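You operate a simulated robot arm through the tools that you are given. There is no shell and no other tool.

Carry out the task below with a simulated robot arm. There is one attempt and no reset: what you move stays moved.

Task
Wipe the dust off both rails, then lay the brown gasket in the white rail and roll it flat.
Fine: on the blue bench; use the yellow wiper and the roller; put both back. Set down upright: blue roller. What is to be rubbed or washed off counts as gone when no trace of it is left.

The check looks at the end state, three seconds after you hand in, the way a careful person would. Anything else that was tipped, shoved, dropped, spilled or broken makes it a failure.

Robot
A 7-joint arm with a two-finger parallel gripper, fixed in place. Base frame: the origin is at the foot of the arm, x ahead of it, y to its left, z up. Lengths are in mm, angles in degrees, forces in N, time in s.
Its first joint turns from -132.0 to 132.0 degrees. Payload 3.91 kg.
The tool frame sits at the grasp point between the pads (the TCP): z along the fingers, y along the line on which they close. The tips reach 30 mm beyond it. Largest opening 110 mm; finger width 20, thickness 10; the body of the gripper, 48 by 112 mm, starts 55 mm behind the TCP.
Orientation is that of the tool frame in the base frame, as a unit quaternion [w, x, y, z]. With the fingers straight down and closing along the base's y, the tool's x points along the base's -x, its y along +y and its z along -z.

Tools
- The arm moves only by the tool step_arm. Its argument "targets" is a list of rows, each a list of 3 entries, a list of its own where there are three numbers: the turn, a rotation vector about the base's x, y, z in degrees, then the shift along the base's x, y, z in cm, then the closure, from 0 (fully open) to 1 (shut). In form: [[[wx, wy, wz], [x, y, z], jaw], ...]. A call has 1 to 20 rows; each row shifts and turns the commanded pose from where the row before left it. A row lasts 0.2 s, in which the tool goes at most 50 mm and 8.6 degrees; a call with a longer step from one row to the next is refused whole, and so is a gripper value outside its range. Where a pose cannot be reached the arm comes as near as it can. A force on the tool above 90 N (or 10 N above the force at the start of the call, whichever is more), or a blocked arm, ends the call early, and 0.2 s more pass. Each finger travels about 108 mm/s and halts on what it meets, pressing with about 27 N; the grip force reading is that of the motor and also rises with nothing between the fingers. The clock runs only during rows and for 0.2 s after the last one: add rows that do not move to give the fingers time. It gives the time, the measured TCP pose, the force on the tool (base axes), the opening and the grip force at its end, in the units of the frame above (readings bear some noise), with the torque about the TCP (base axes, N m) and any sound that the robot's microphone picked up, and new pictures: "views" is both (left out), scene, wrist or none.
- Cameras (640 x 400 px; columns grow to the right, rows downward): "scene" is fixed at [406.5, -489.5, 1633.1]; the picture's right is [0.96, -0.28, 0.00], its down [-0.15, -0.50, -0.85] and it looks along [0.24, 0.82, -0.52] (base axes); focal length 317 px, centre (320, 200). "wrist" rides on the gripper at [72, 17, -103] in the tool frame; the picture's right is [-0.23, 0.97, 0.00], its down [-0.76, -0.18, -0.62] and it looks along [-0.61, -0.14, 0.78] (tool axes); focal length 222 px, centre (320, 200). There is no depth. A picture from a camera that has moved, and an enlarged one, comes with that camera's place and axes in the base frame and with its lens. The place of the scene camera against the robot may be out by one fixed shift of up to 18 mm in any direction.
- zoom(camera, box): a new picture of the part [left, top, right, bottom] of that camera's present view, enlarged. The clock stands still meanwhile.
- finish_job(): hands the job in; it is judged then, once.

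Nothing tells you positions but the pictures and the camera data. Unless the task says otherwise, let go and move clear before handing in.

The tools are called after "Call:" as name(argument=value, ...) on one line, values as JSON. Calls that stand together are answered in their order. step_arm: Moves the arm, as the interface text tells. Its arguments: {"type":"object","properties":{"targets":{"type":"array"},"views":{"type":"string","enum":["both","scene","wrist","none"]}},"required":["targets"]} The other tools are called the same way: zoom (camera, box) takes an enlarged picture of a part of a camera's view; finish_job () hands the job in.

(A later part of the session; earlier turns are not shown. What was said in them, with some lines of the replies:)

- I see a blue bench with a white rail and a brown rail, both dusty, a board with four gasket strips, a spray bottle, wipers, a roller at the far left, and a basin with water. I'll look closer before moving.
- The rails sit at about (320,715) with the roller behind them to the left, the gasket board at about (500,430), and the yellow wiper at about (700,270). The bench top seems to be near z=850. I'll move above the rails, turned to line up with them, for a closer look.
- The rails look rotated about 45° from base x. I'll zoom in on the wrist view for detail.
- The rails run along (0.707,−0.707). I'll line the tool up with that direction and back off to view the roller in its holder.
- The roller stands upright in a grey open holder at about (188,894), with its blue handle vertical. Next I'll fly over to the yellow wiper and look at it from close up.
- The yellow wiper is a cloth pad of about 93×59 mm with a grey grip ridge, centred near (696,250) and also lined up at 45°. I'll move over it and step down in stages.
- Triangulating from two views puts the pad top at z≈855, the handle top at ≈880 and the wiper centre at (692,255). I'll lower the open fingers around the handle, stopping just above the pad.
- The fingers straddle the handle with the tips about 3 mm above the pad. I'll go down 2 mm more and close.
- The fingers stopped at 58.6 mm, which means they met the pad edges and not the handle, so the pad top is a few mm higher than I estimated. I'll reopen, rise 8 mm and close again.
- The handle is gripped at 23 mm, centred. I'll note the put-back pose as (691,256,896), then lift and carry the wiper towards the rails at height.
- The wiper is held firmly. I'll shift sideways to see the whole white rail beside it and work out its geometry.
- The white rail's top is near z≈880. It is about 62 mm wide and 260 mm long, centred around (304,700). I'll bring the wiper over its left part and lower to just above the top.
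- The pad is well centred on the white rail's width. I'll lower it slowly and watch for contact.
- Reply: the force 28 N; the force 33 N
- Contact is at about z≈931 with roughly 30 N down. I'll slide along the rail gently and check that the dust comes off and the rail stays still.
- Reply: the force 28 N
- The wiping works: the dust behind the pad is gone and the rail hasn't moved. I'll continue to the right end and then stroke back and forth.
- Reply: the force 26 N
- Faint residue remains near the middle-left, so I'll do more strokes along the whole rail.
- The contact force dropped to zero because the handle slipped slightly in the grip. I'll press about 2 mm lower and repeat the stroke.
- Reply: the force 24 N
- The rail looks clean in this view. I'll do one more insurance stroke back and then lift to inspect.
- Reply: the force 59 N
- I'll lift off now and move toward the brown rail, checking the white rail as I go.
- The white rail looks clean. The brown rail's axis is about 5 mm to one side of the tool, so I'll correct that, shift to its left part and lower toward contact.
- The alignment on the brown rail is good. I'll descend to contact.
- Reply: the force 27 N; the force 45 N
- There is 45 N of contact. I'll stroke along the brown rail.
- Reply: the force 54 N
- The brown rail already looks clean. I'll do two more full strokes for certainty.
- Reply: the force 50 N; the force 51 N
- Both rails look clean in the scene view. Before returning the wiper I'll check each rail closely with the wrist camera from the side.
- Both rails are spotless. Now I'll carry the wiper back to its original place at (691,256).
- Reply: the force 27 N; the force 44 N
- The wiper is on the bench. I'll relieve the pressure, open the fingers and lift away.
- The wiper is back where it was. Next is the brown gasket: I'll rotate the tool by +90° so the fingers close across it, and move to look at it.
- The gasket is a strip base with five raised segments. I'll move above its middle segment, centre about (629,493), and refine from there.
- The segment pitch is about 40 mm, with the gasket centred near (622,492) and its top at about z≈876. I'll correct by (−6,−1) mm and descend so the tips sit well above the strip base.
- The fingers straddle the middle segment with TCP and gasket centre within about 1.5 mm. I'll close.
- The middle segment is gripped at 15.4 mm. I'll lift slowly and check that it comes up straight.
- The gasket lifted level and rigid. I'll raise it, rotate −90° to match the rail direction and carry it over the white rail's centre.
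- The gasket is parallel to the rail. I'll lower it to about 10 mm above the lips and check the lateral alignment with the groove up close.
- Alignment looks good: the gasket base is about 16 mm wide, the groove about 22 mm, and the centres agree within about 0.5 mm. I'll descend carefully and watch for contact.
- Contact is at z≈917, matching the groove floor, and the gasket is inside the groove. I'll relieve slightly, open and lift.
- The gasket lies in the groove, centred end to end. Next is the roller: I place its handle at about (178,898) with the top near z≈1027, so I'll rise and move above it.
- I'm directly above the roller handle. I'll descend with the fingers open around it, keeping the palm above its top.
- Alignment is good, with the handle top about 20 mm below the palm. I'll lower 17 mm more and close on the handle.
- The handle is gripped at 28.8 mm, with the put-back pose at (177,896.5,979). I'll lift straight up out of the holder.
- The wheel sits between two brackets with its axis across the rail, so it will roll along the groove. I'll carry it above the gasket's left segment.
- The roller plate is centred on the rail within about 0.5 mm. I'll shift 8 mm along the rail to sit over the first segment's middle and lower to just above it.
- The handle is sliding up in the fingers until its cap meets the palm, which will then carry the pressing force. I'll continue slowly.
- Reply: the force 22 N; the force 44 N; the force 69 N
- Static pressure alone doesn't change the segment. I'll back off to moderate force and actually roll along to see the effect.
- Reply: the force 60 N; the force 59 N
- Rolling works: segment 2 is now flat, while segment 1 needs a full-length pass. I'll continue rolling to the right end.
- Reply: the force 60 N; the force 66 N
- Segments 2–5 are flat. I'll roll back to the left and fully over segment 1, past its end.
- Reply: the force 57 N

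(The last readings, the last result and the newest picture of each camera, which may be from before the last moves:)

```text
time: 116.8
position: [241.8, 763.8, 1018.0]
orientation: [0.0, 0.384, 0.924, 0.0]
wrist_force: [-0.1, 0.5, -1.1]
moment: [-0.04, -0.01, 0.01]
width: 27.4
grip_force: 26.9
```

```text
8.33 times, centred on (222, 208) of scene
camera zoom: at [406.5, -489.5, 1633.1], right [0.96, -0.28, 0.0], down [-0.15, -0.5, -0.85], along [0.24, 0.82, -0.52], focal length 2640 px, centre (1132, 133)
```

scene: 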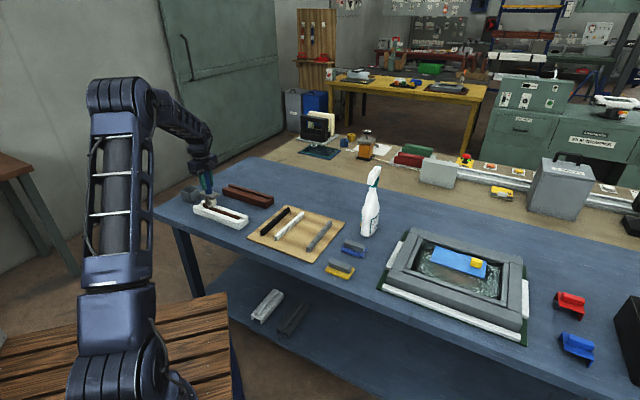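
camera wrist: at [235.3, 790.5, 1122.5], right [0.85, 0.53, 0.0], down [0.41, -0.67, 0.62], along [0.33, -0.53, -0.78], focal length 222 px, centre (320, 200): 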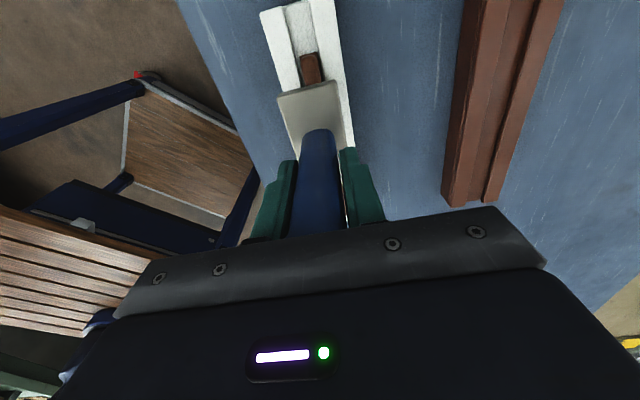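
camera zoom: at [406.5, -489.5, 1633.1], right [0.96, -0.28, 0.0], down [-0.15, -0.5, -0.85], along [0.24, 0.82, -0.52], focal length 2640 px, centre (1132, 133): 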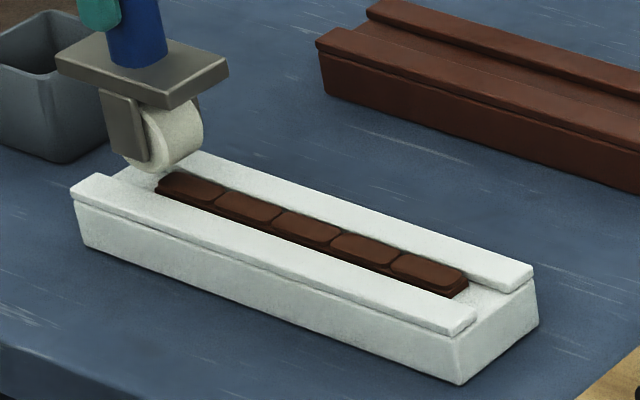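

All five segments are flat and flush in the groove. Now I'll raise the roller and carry it back over its holder.

Call:
step_arm(targets=[[[0, 0, 0], [0, 0, 2.5], 1], [[0, 0, 0], [0, 0, 3.0], 1], [[0, 0, 0], [0, 0, 2.65], 1], [[0, 0, 0], [-1.59, 3.35, 0], 1], [[0, 0, 0], [-1.59, 3.35, 0], 1], [[0, 0, 0], [-1.59, 3.35, 0], 1], [[0, 0, 0], [-1.59, 3.36, 0], 1], [[0, 0, 0], [0, 0, 0], 1], [[0, 0, 0], [0, 0, 0], 1]])

Call:
zoom(camera="wrist", box=[260, 50, 380, 170])

Call:
zoom(camera="scene", box=[170, 130, 220, 205])

```text
time: 118.8
position: [178.2, 898.4, 1098.4]
orientation: [-0.001, 0.383, 0.924, 0.0]
wrist_force: [-0.2, 0.8, -1.6]
moment: [-0.02, 0.01, -0.01]
width: 27.2
grip_force: 26.9
camera wrist: at [137.3, 960.7, 1200.9], right [0.85, 0.53, 0.0], down [0.41, -0.66, 0.62], along [0.33, -0.53, -0.78], focal length 222 px, centre (320, 200)
```

scene: 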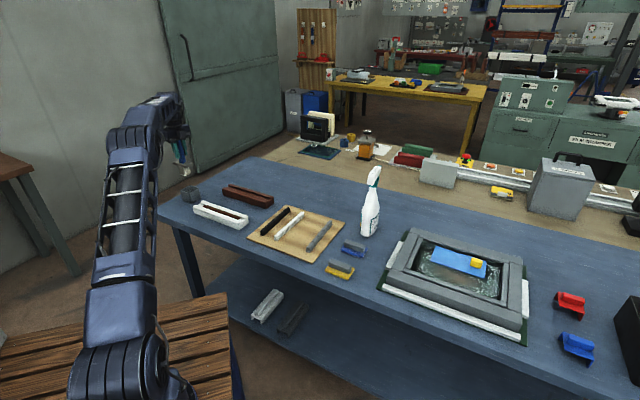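
wrist: 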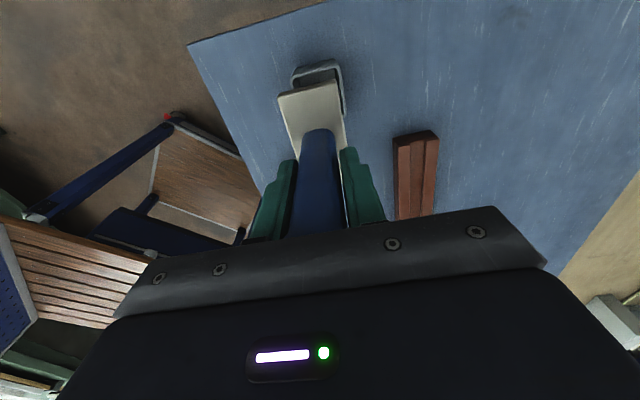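

```text
3.33 times, centred on (320, 110) of wrist
camera zoom: at [137.3, 960.7, 1200.9], right [0.85, 0.53, 0.0], down [0.41, -0.66, 0.62], along [0.33, -0.53, -0.78], focal length 740 px, centre (320, 500)
```

zoom: 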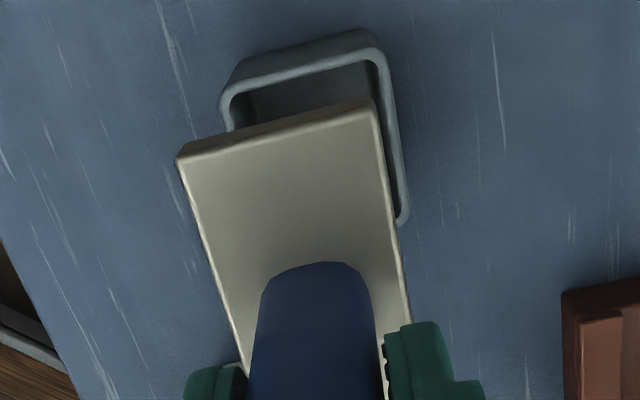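

```text
5.33 times, centred on (195, 168) of scene
camera zoom: at [406.5, -489.5, 1633.1], right [0.96, -0.28, 0.0], down [-0.15, -0.5, -0.85], along [0.24, 0.82, -0.52], focal length 1689 px, centre (987, 373)
```

zoom: 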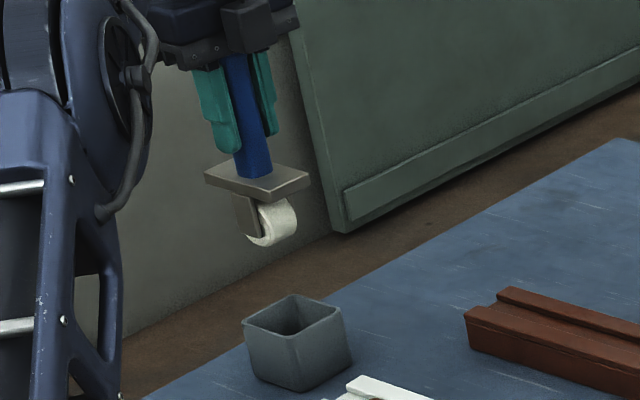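

The roller is over the holder at the same xy as when I picked it up. I'll lower it in stages.

Call:
step_arm(targets=[[[0, 0, 0], [0, 0, -3.0], 1], [[0, 0, 0], [0, 0, -3.0], 1], [[0, 0, 0], [0, 0, -1.5], 1], [[0, 0, 0], [0, 0, 0], 1], [[0, 0, 0], [0, 0, 0], 1]], views="wrist")

Call:
zoom(camera="scene", box=[170, 150, 220, 215])

Call:
zoom(camera="wrist", box=[240, 40, 400, 180])

```text
time: 120.0
position: [176.4, 896.1, 1023.1]
orientation: [-0.001, 0.383, 0.924, 0.0]
wrist_force: [0.0, -0.5, -2.4]
moment: [0.03, 0.0, 0.0]
width: 27.3
grip_force: 26.9
camera wrist: at [136.9, 959.9, 1126.0], right [0.85, 0.53, 0.0], down [0.41, -0.66, 0.62], along [0.33, -0.53, -0.78], focal length 222 px, centre (320, 200)
```

wrist: 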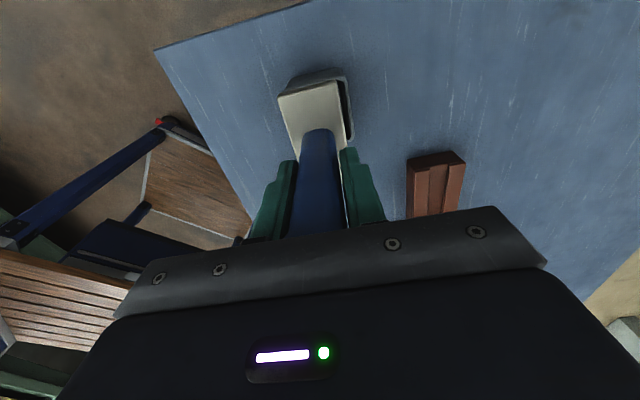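

```text
6.15 times, centred on (195, 182) of scene
camera zoom: at [406.5, -489.5, 1633.1], right [0.96, -0.28, 0.0], down [-0.15, -0.5, -0.85], along [0.24, 0.82, -0.52], focal length 1949 px, centre (1089, 308)
```

zoom: 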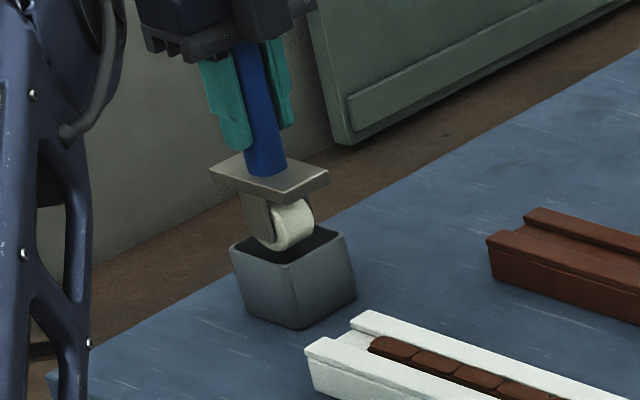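

```text
2.86 times, centred on (320, 110) of wrist
camera zoom: at [136.9, 959.9, 1126.0], right [0.85, 0.53, 0.0], down [0.41, -0.66, 0.62], along [0.33, -0.53, -0.78], focal length 635 px, centre (320, 457)
```

zoom: 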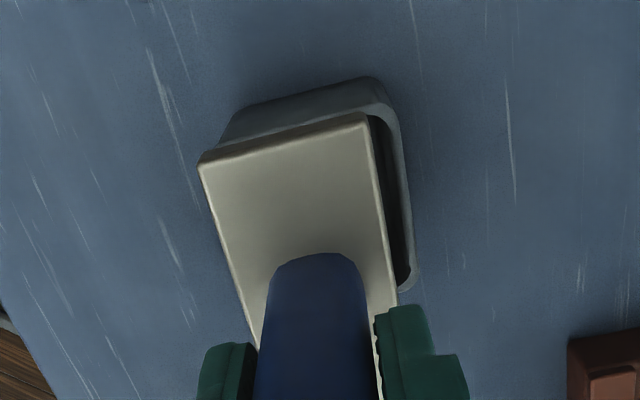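

Call:
step_arm(targets=[[[0, 0, 0], [0, 0, -1.5], 1], [[0, 0, 0], [0, 0, -1.5], 1], [[0, 0, 0], [0, 0, -1.2], 1], [[0, 0, 0], [0, 0, 0], 1]], views="none")

Call:
step_arm(targets=[[[0, 0, 0], [0, 0, -0.3], 1], [[0, 0, 0], [0, 0, 0], 1]], views="wrist")

Call:
zoom(camera="scene", box=[170, 150, 220, 215])

Call:
zoom(camera="wrist", box=[240, 40, 400, 180])

```text
time: 121.0
position: [177.8, 897.8, 981.6]
orientation: [0.001, 0.383, 0.924, 0.0]
wrist_force: [-0.5, 0.4, -1.4]
moment: [-0.02, 0.01, -0.01]
width: 27.2
grip_force: 26.9
```

```text
time: 121.6
position: [177.3, 897.1, 978.8]
orientation: [0.0, 0.382, 0.924, 0.0]
wrist_force: [-0.8, 0.1, -1.7]
moment: [0.02, -0.01, 0.03]
width: 27.5
grip_force: 27.4
camera wrist: at [137.1, 960.5, 1081.5], right [0.85, 0.53, 0.0], down [0.41, -0.66, 0.62], along [0.33, -0.53, -0.78], focal length 222 px, centre (320, 200)
```

wrist: 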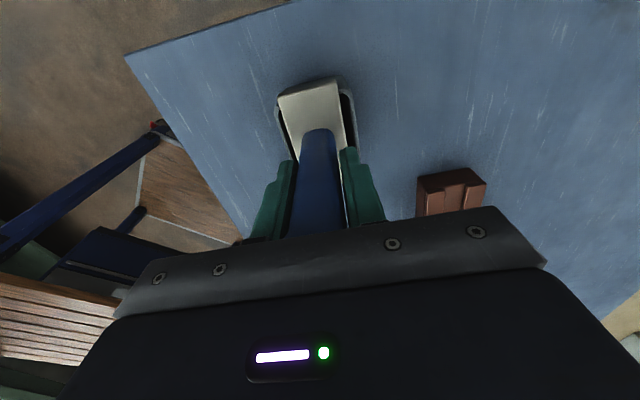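

```text
6.15 times, centred on (195, 182) of scene
camera zoom: at [406.5, -489.5, 1633.1], right [0.96, -0.28, 0.0], down [-0.15, -0.5, -0.85], along [0.24, 0.82, -0.52], focal length 1949 px, centre (1089, 308)
```

zoom: 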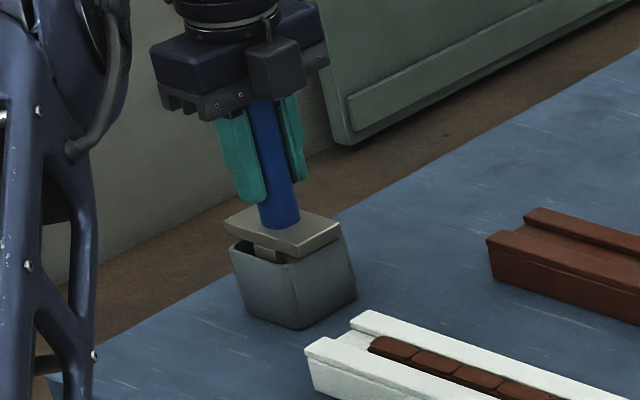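

```text
2.86 times, centred on (320, 110) of wrist
camera zoom: at [137.1, 960.5, 1081.5], right [0.85, 0.53, 0.0], down [0.41, -0.66, 0.62], along [0.33, -0.53, -0.78], focal length 635 px, centre (320, 457)
```

zoom: 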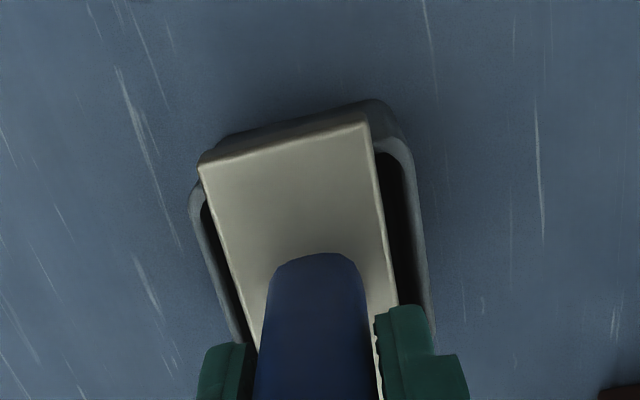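

Call:
step_arm(targets=[[[0, 0, 0], [0, 0, -0.2], 1], [[0, 0, 0], [0, 0, -0.1], 1], [[0, 0, 0], [0, 0, 0], 1]], views="none")

Call:
step_arm(targets=[[[0, 0, 0], [0, 0, -0.1], 1], [[0, 0, 0], [0, 0, 0], 1]], views="none")

Call:
step_arm(targets=[[[0, 0, 0], [0, 0, -0.1], 1], [[0, 0, 0], [0, 0, 0], 1]], views="none")

Call:
zoom(camera="scene", box=[180, 170, 220, 215])

```text
time: 122.4
position: [176.4, 898.1, 976.7]
orientation: [0.001, 0.383, 0.924, 0.0]
wrist_force: [0.6, 0.6, -1.1]
moment: [0.02, 0.0, -0.01]
width: 27.1
grip_force: 26.8
```

```text
time: 123.0
position: [177.4, 897.4, 974.7]
orientation: [0.0, 0.383, 0.924, 0.001]
wrist_force: [-0.4, 0.4, -0.8]
moment: [0.01, -0.01, 0.02]
width: 27.1
grip_force: 26.7
```

```text
time: 123.6
position: [177.5, 898.7, 975.4]
orientation: [-0.001, 0.383, 0.924, 0.0]
wrist_force: [0.2, 0.1, 2.5]
moment: [0.1, 0.0, -0.03]
width: 27.5
grip_force: 26.5
```

```text
8.89 times, centred on (200, 192) of scene
camera zoom: at [406.5, -489.5, 1633.1], right [0.96, -0.28, 0.0], down [-0.15, -0.5, -0.85], along [0.24, 0.82, -0.52], focal length 2816 px, centre (1387, 267)
```

zoom: 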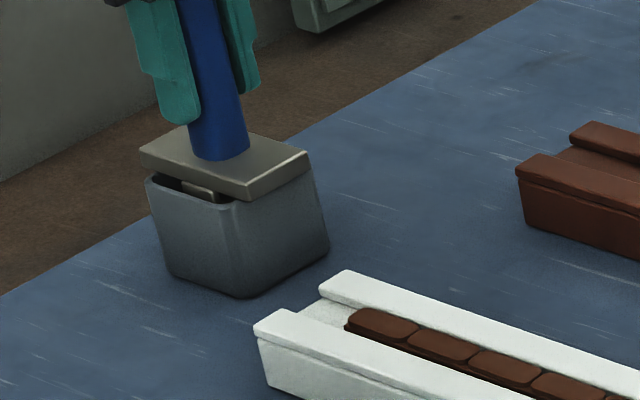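

Call:
step_arm(targets=[[[0, 0, 0], [0, 0, -0.1], 1], [[0, 0, 0], [0, 0, 0], 1]], views="none")

Call:
zoom(camera="scene", box=[180, 170, 220, 215])

```text
time: 124.2
position: [178.0, 898.7, 973.3]
orientation: [0.0, 0.383, 0.924, 0.0]
wrist_force: [-1.7, -2.3, 8.8]
moment: [0.23, 0.05, 0.01]
width: 27.3
grip_force: 27.0
```

```text
8.89 times, centred on (200, 192) of scene
camera zoom: at [406.5, -489.5, 1633.1], right [0.96, -0.28, 0.0], down [-0.15, -0.5, -0.85], along [0.24, 0.82, -0.52], focal length 2816 px, centre (1387, 267)
```

zoom: 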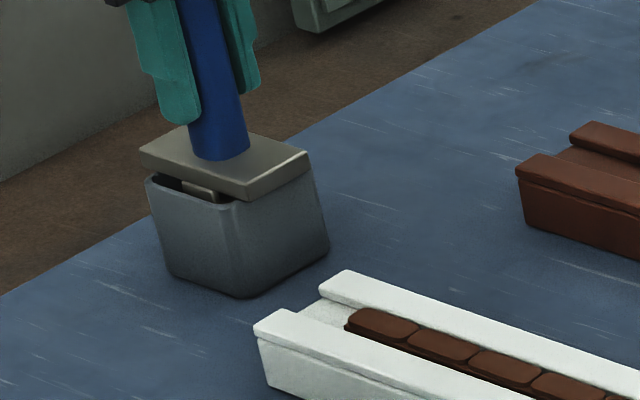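

The plate rests on the holder rim with about 10 N. I'll open the fingers and rise straight up clear of the handle.

Call:
step_arm(targets=[[[0, 0, 0], [0, 0, 0.05], 1], [[0, 0, 0], [0, 0, 0], 0.7], [[0, 0, 0], [0, 0, 0], 0.5], [[0, 0, 0], [0, 0, 0], 0.3], [[0, 0, 0], [0, 0, 0], 0.3], [[0, 0, 0], [0, 0, 1.0], 0.3], [[0, 0, 0], [0, 0, 2.0], 0.3], [[0, 0, 0], [0, 0, 4.0], 0.3], [[0, 0, 0], [0, 0, 4.0], 0.3], [[0, 0, 0], [0, 0, 4.0], 0.3], [[0, 0, 0], [0, 0, 2.0], 0.3], [[0, 0, 0], [0, 0, 0], 0.3]])

Call:
zoom(camera="scene", box=[165, 150, 275, 235])

Call:
zoom(camera="wrist", box=[220, 20, 420, 220])

```text
time: 126.8
position: [176.5, 897.2, 1144.8]
orientation: [-0.001, 0.383, 0.924, -0.001]
wrist_force: [-0.5, -0.5, -0.1]
moment: [0.0, 0.02, -0.03]
width: 76.9
grip_force: 0.1
camera wrist: at [136.3, 961.2, 1246.3], right [0.85, 0.53, 0.0], down [0.41, -0.66, 0.62], along [0.33, -0.53, -0.78], focal length 222 px, centre (320, 200)
```

scene: 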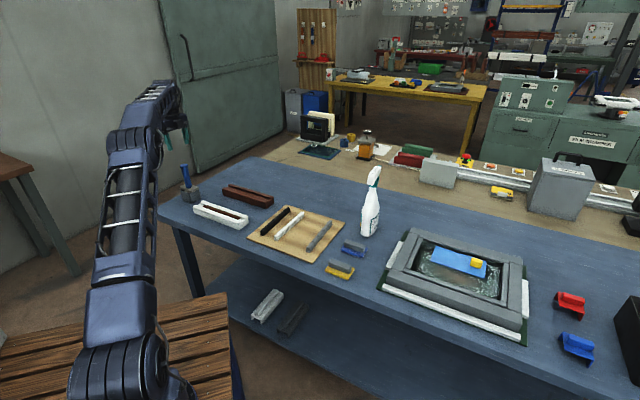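
wrist: 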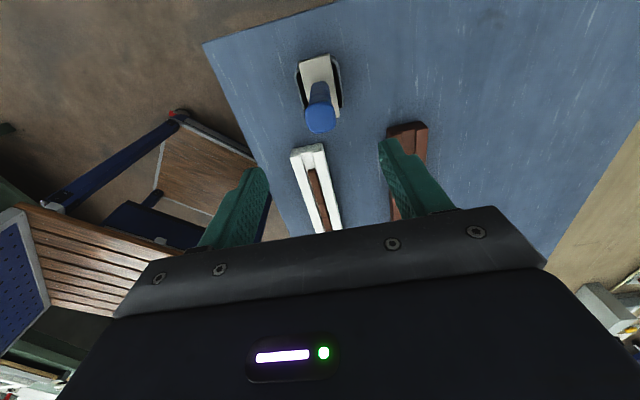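

```text
4.71 times, centred on (220, 192) of scene
camera zoom: at [406.5, -489.5, 1633.1], right [0.96, -0.28, 0.0], down [-0.15, -0.5, -0.85], along [0.24, 0.82, -0.52], focal length 1491 px, centre (791, 235)
```

zoom: 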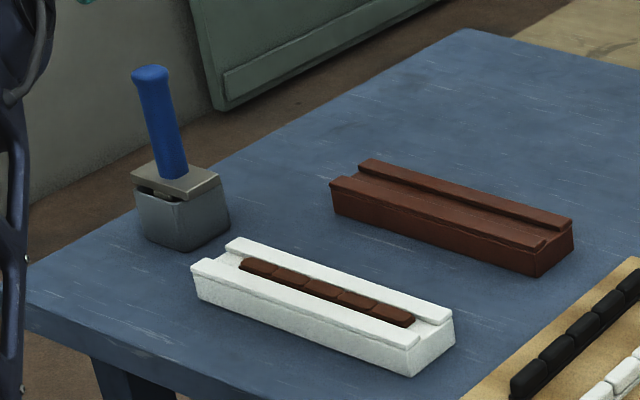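

```text
2.00 times, centred on (320, 120) of wrist
camera zoom: at [136.3, 961.2, 1246.3], right [0.85, 0.53, 0.0], down [0.41, -0.66, 0.62], along [0.33, -0.53, -0.78], focal length 444 px, centre (320, 360)
```

zoom: 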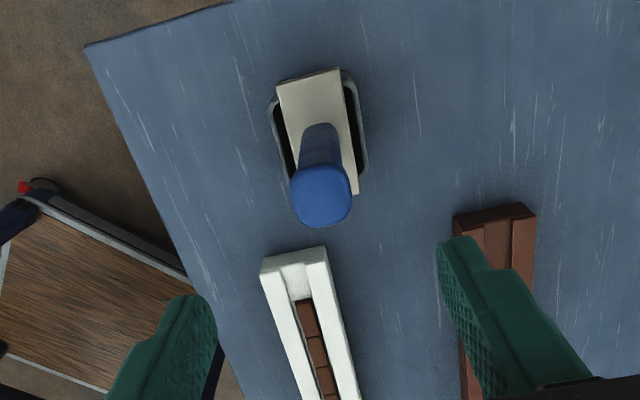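

The roller stands upright in its holder as before. I'll move the arm clear and inspect the final state.

Call:
step_arm(targets=[[[0, 0, 0], [0, 0, 3.0], 0.3], [[0, 0, 0], [1.0, -4.0, 1.0], 0.3], [[0, 0, 0], [1.0, -4.0, 1.0], 0.3], [[0, 0, 0], [1.0, -4.0, 1.0], 0.3], [[0, 0, 0], [1.0, -4.0, 1.0], 0.3], [[0, 0, 0], [1.0, -4.0, 1.0], 0.3], [[0, 0, 0], [1.0, -4.0, 0], 0.3], [[0, 0, 0], [0, 0, 0], 0.3], [[0, 0, 0], [0, 0, 0], 0.3]])

Call:
zoom(camera="scene", box=[175, 160, 225, 210])

Call:
zoom(camera="scene", box=[185, 180, 280, 240])

Call:
zoom(camera="scene", box=[240, 160, 400, 290])

Call:
zoom(camera="wrist", box=[250, 0, 600, 240])

```text
time: 128.8
position: [238.0, 656.4, 1223.8]
orientation: [0.0, 0.383, 0.924, 0.001]
wrist_force: [0.1, 0.9, -0.6]
moment: [-0.02, 0.01, -0.04]
width: 77.2
grip_force: 0.1
camera wrist: at [197.5, 719.5, 1325.5], right [0.85, 0.53, 0.0], down [0.41, -0.66, 0.62], along [0.33, -0.53, -0.78], focal length 222 px, centre (320, 200)
```

scene: 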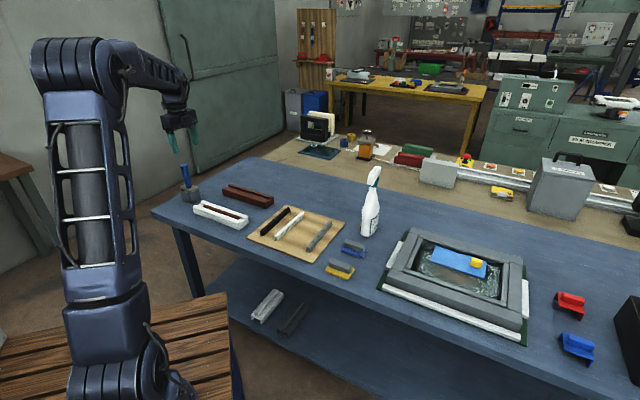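
wrist: 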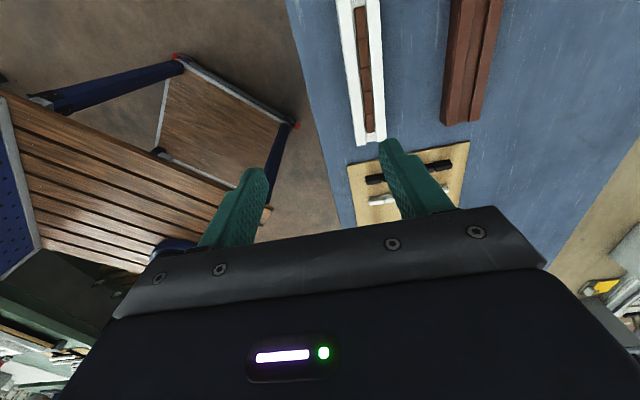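

```text
8.00 times, centred on (200, 185) of scene
camera zoom: at [406.5, -489.5, 1633.1], right [0.96, -0.28, 0.0], down [-0.15, -0.5, -0.85], along [0.24, 0.82, -0.52], focal length 2534 px, centre (1280, 320)
```

zoom: 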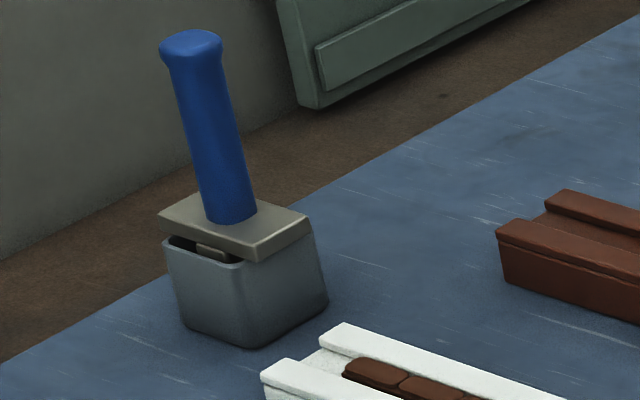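

```text
6.67 times, centred on (232, 210) of scene
camera zoom: at [406.5, -489.5, 1633.1], right [0.96, -0.28, 0.0], down [-0.15, -0.5, -0.85], along [0.24, 0.82, -0.52], focal length 2112 px, centre (903, 133)
```

zoom: 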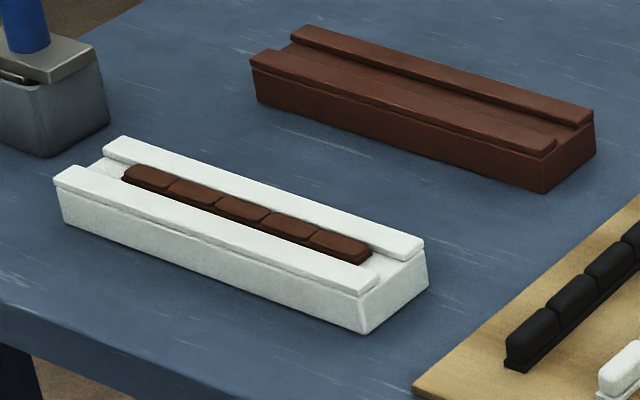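

```text
3.08 times, centred on (320, 225) of scene
camera zoom: at [406.5, -489.5, 1633.1], right [0.96, -0.28, 0.0], down [-0.15, -0.5, -0.85], along [0.24, 0.82, -0.52], focal length 975 px, centre (320, 123)
```

zoom: 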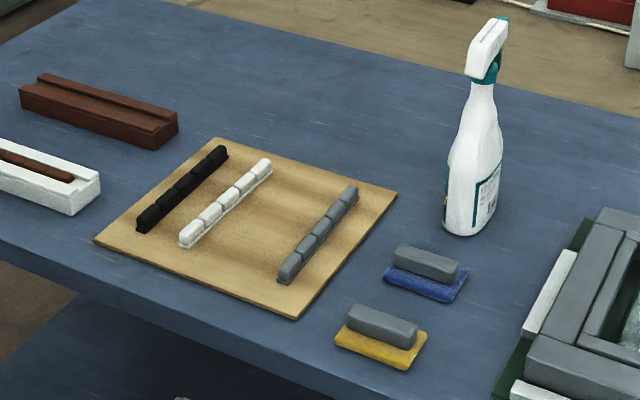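

```text
1.67 times, centred on (425, 120) of wrist
camera zoom: at [197.5, 719.5, 1325.5], right [0.85, 0.53, 0.0], down [0.41, -0.66, 0.62], along [0.33, -0.53, -0.78], focal length 370 px, centre (145, 333)
```

zoom: 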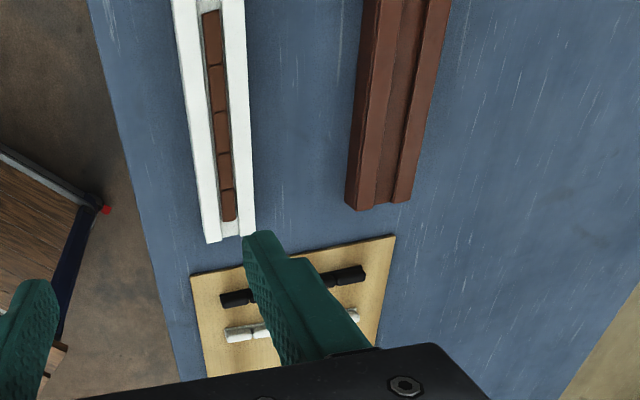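

Call:
zoom(camera="scene", box=[220, 180, 276, 210])

Call:
zoom(camera="scene", box=[192, 198, 250, 232])

Call:
zoom(camera="wrist", box=[330, 0, 510, 140])

```text
11.43 times, centred on (248, 195) of scene
camera zoom: at [406.5, -489.5, 1633.1], right [0.96, -0.28, 0.0], down [-0.15, -0.5, -0.85], along [0.24, 0.82, -0.52], focal length 3620 px, centre (1143, 257)
```

zoom: 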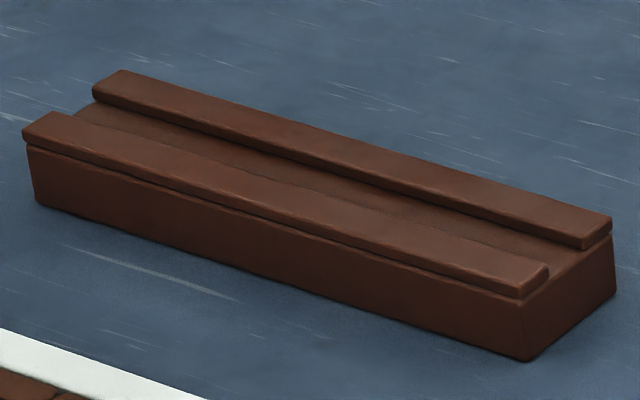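

```text
11.03 times, centred on (221, 215) of scene
camera zoom: at [406.5, -489.5, 1633.1], right [0.96, -0.28, 0.0], down [-0.15, -0.5, -0.85], along [0.24, 0.82, -0.52], focal length 3495 px, centre (1412, 34)
```

zoom: 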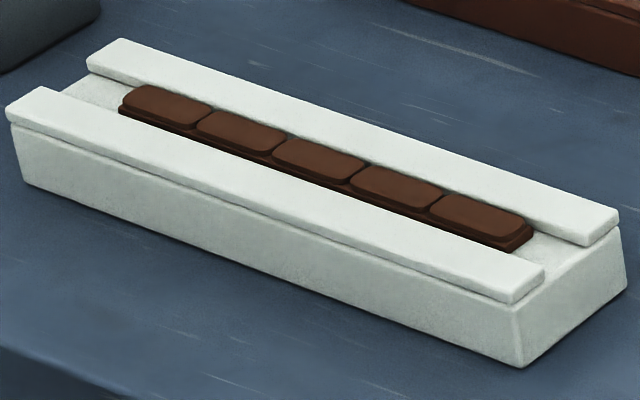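

```text
2.86 times, centred on (420, 70) of wrist
camera zoom: at [197.5, 719.5, 1325.5], right [0.85, 0.53, 0.0], down [0.41, -0.66, 0.62], along [0.33, -0.53, -0.78], focal length 635 px, centre (34, 571)
```

zoom: 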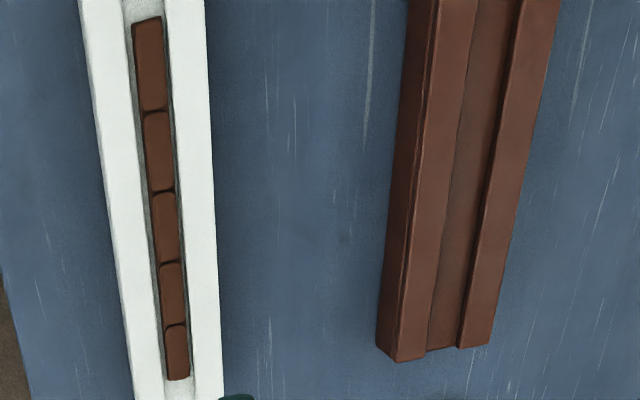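

Both rails are clean and the brown gasket lies flat in the white rail's groove. The wiper and the upright roller are back in place, nothing else was disturbed, and the arm is clear, so I'm handing in.

Call:
finish_job()

```text
The job is handed in.
```

I handed the job in. Both rails are wiped clean, and the brown gasket lies in the white rail's groove with all five segments rolled flat. No result has come back from the check yet.

- **Dust:** I saw no trace left on either rail in close-up pictures.
- **Tools:** The yellow wiper is back where it was. The blue-handled roller stands upright in its grey holder, as it did at the start.
- **Everything else:** The other gaskets, the spray bottle and the blue wiper look undisturbed. The arm let go and was well clear before I handed in.
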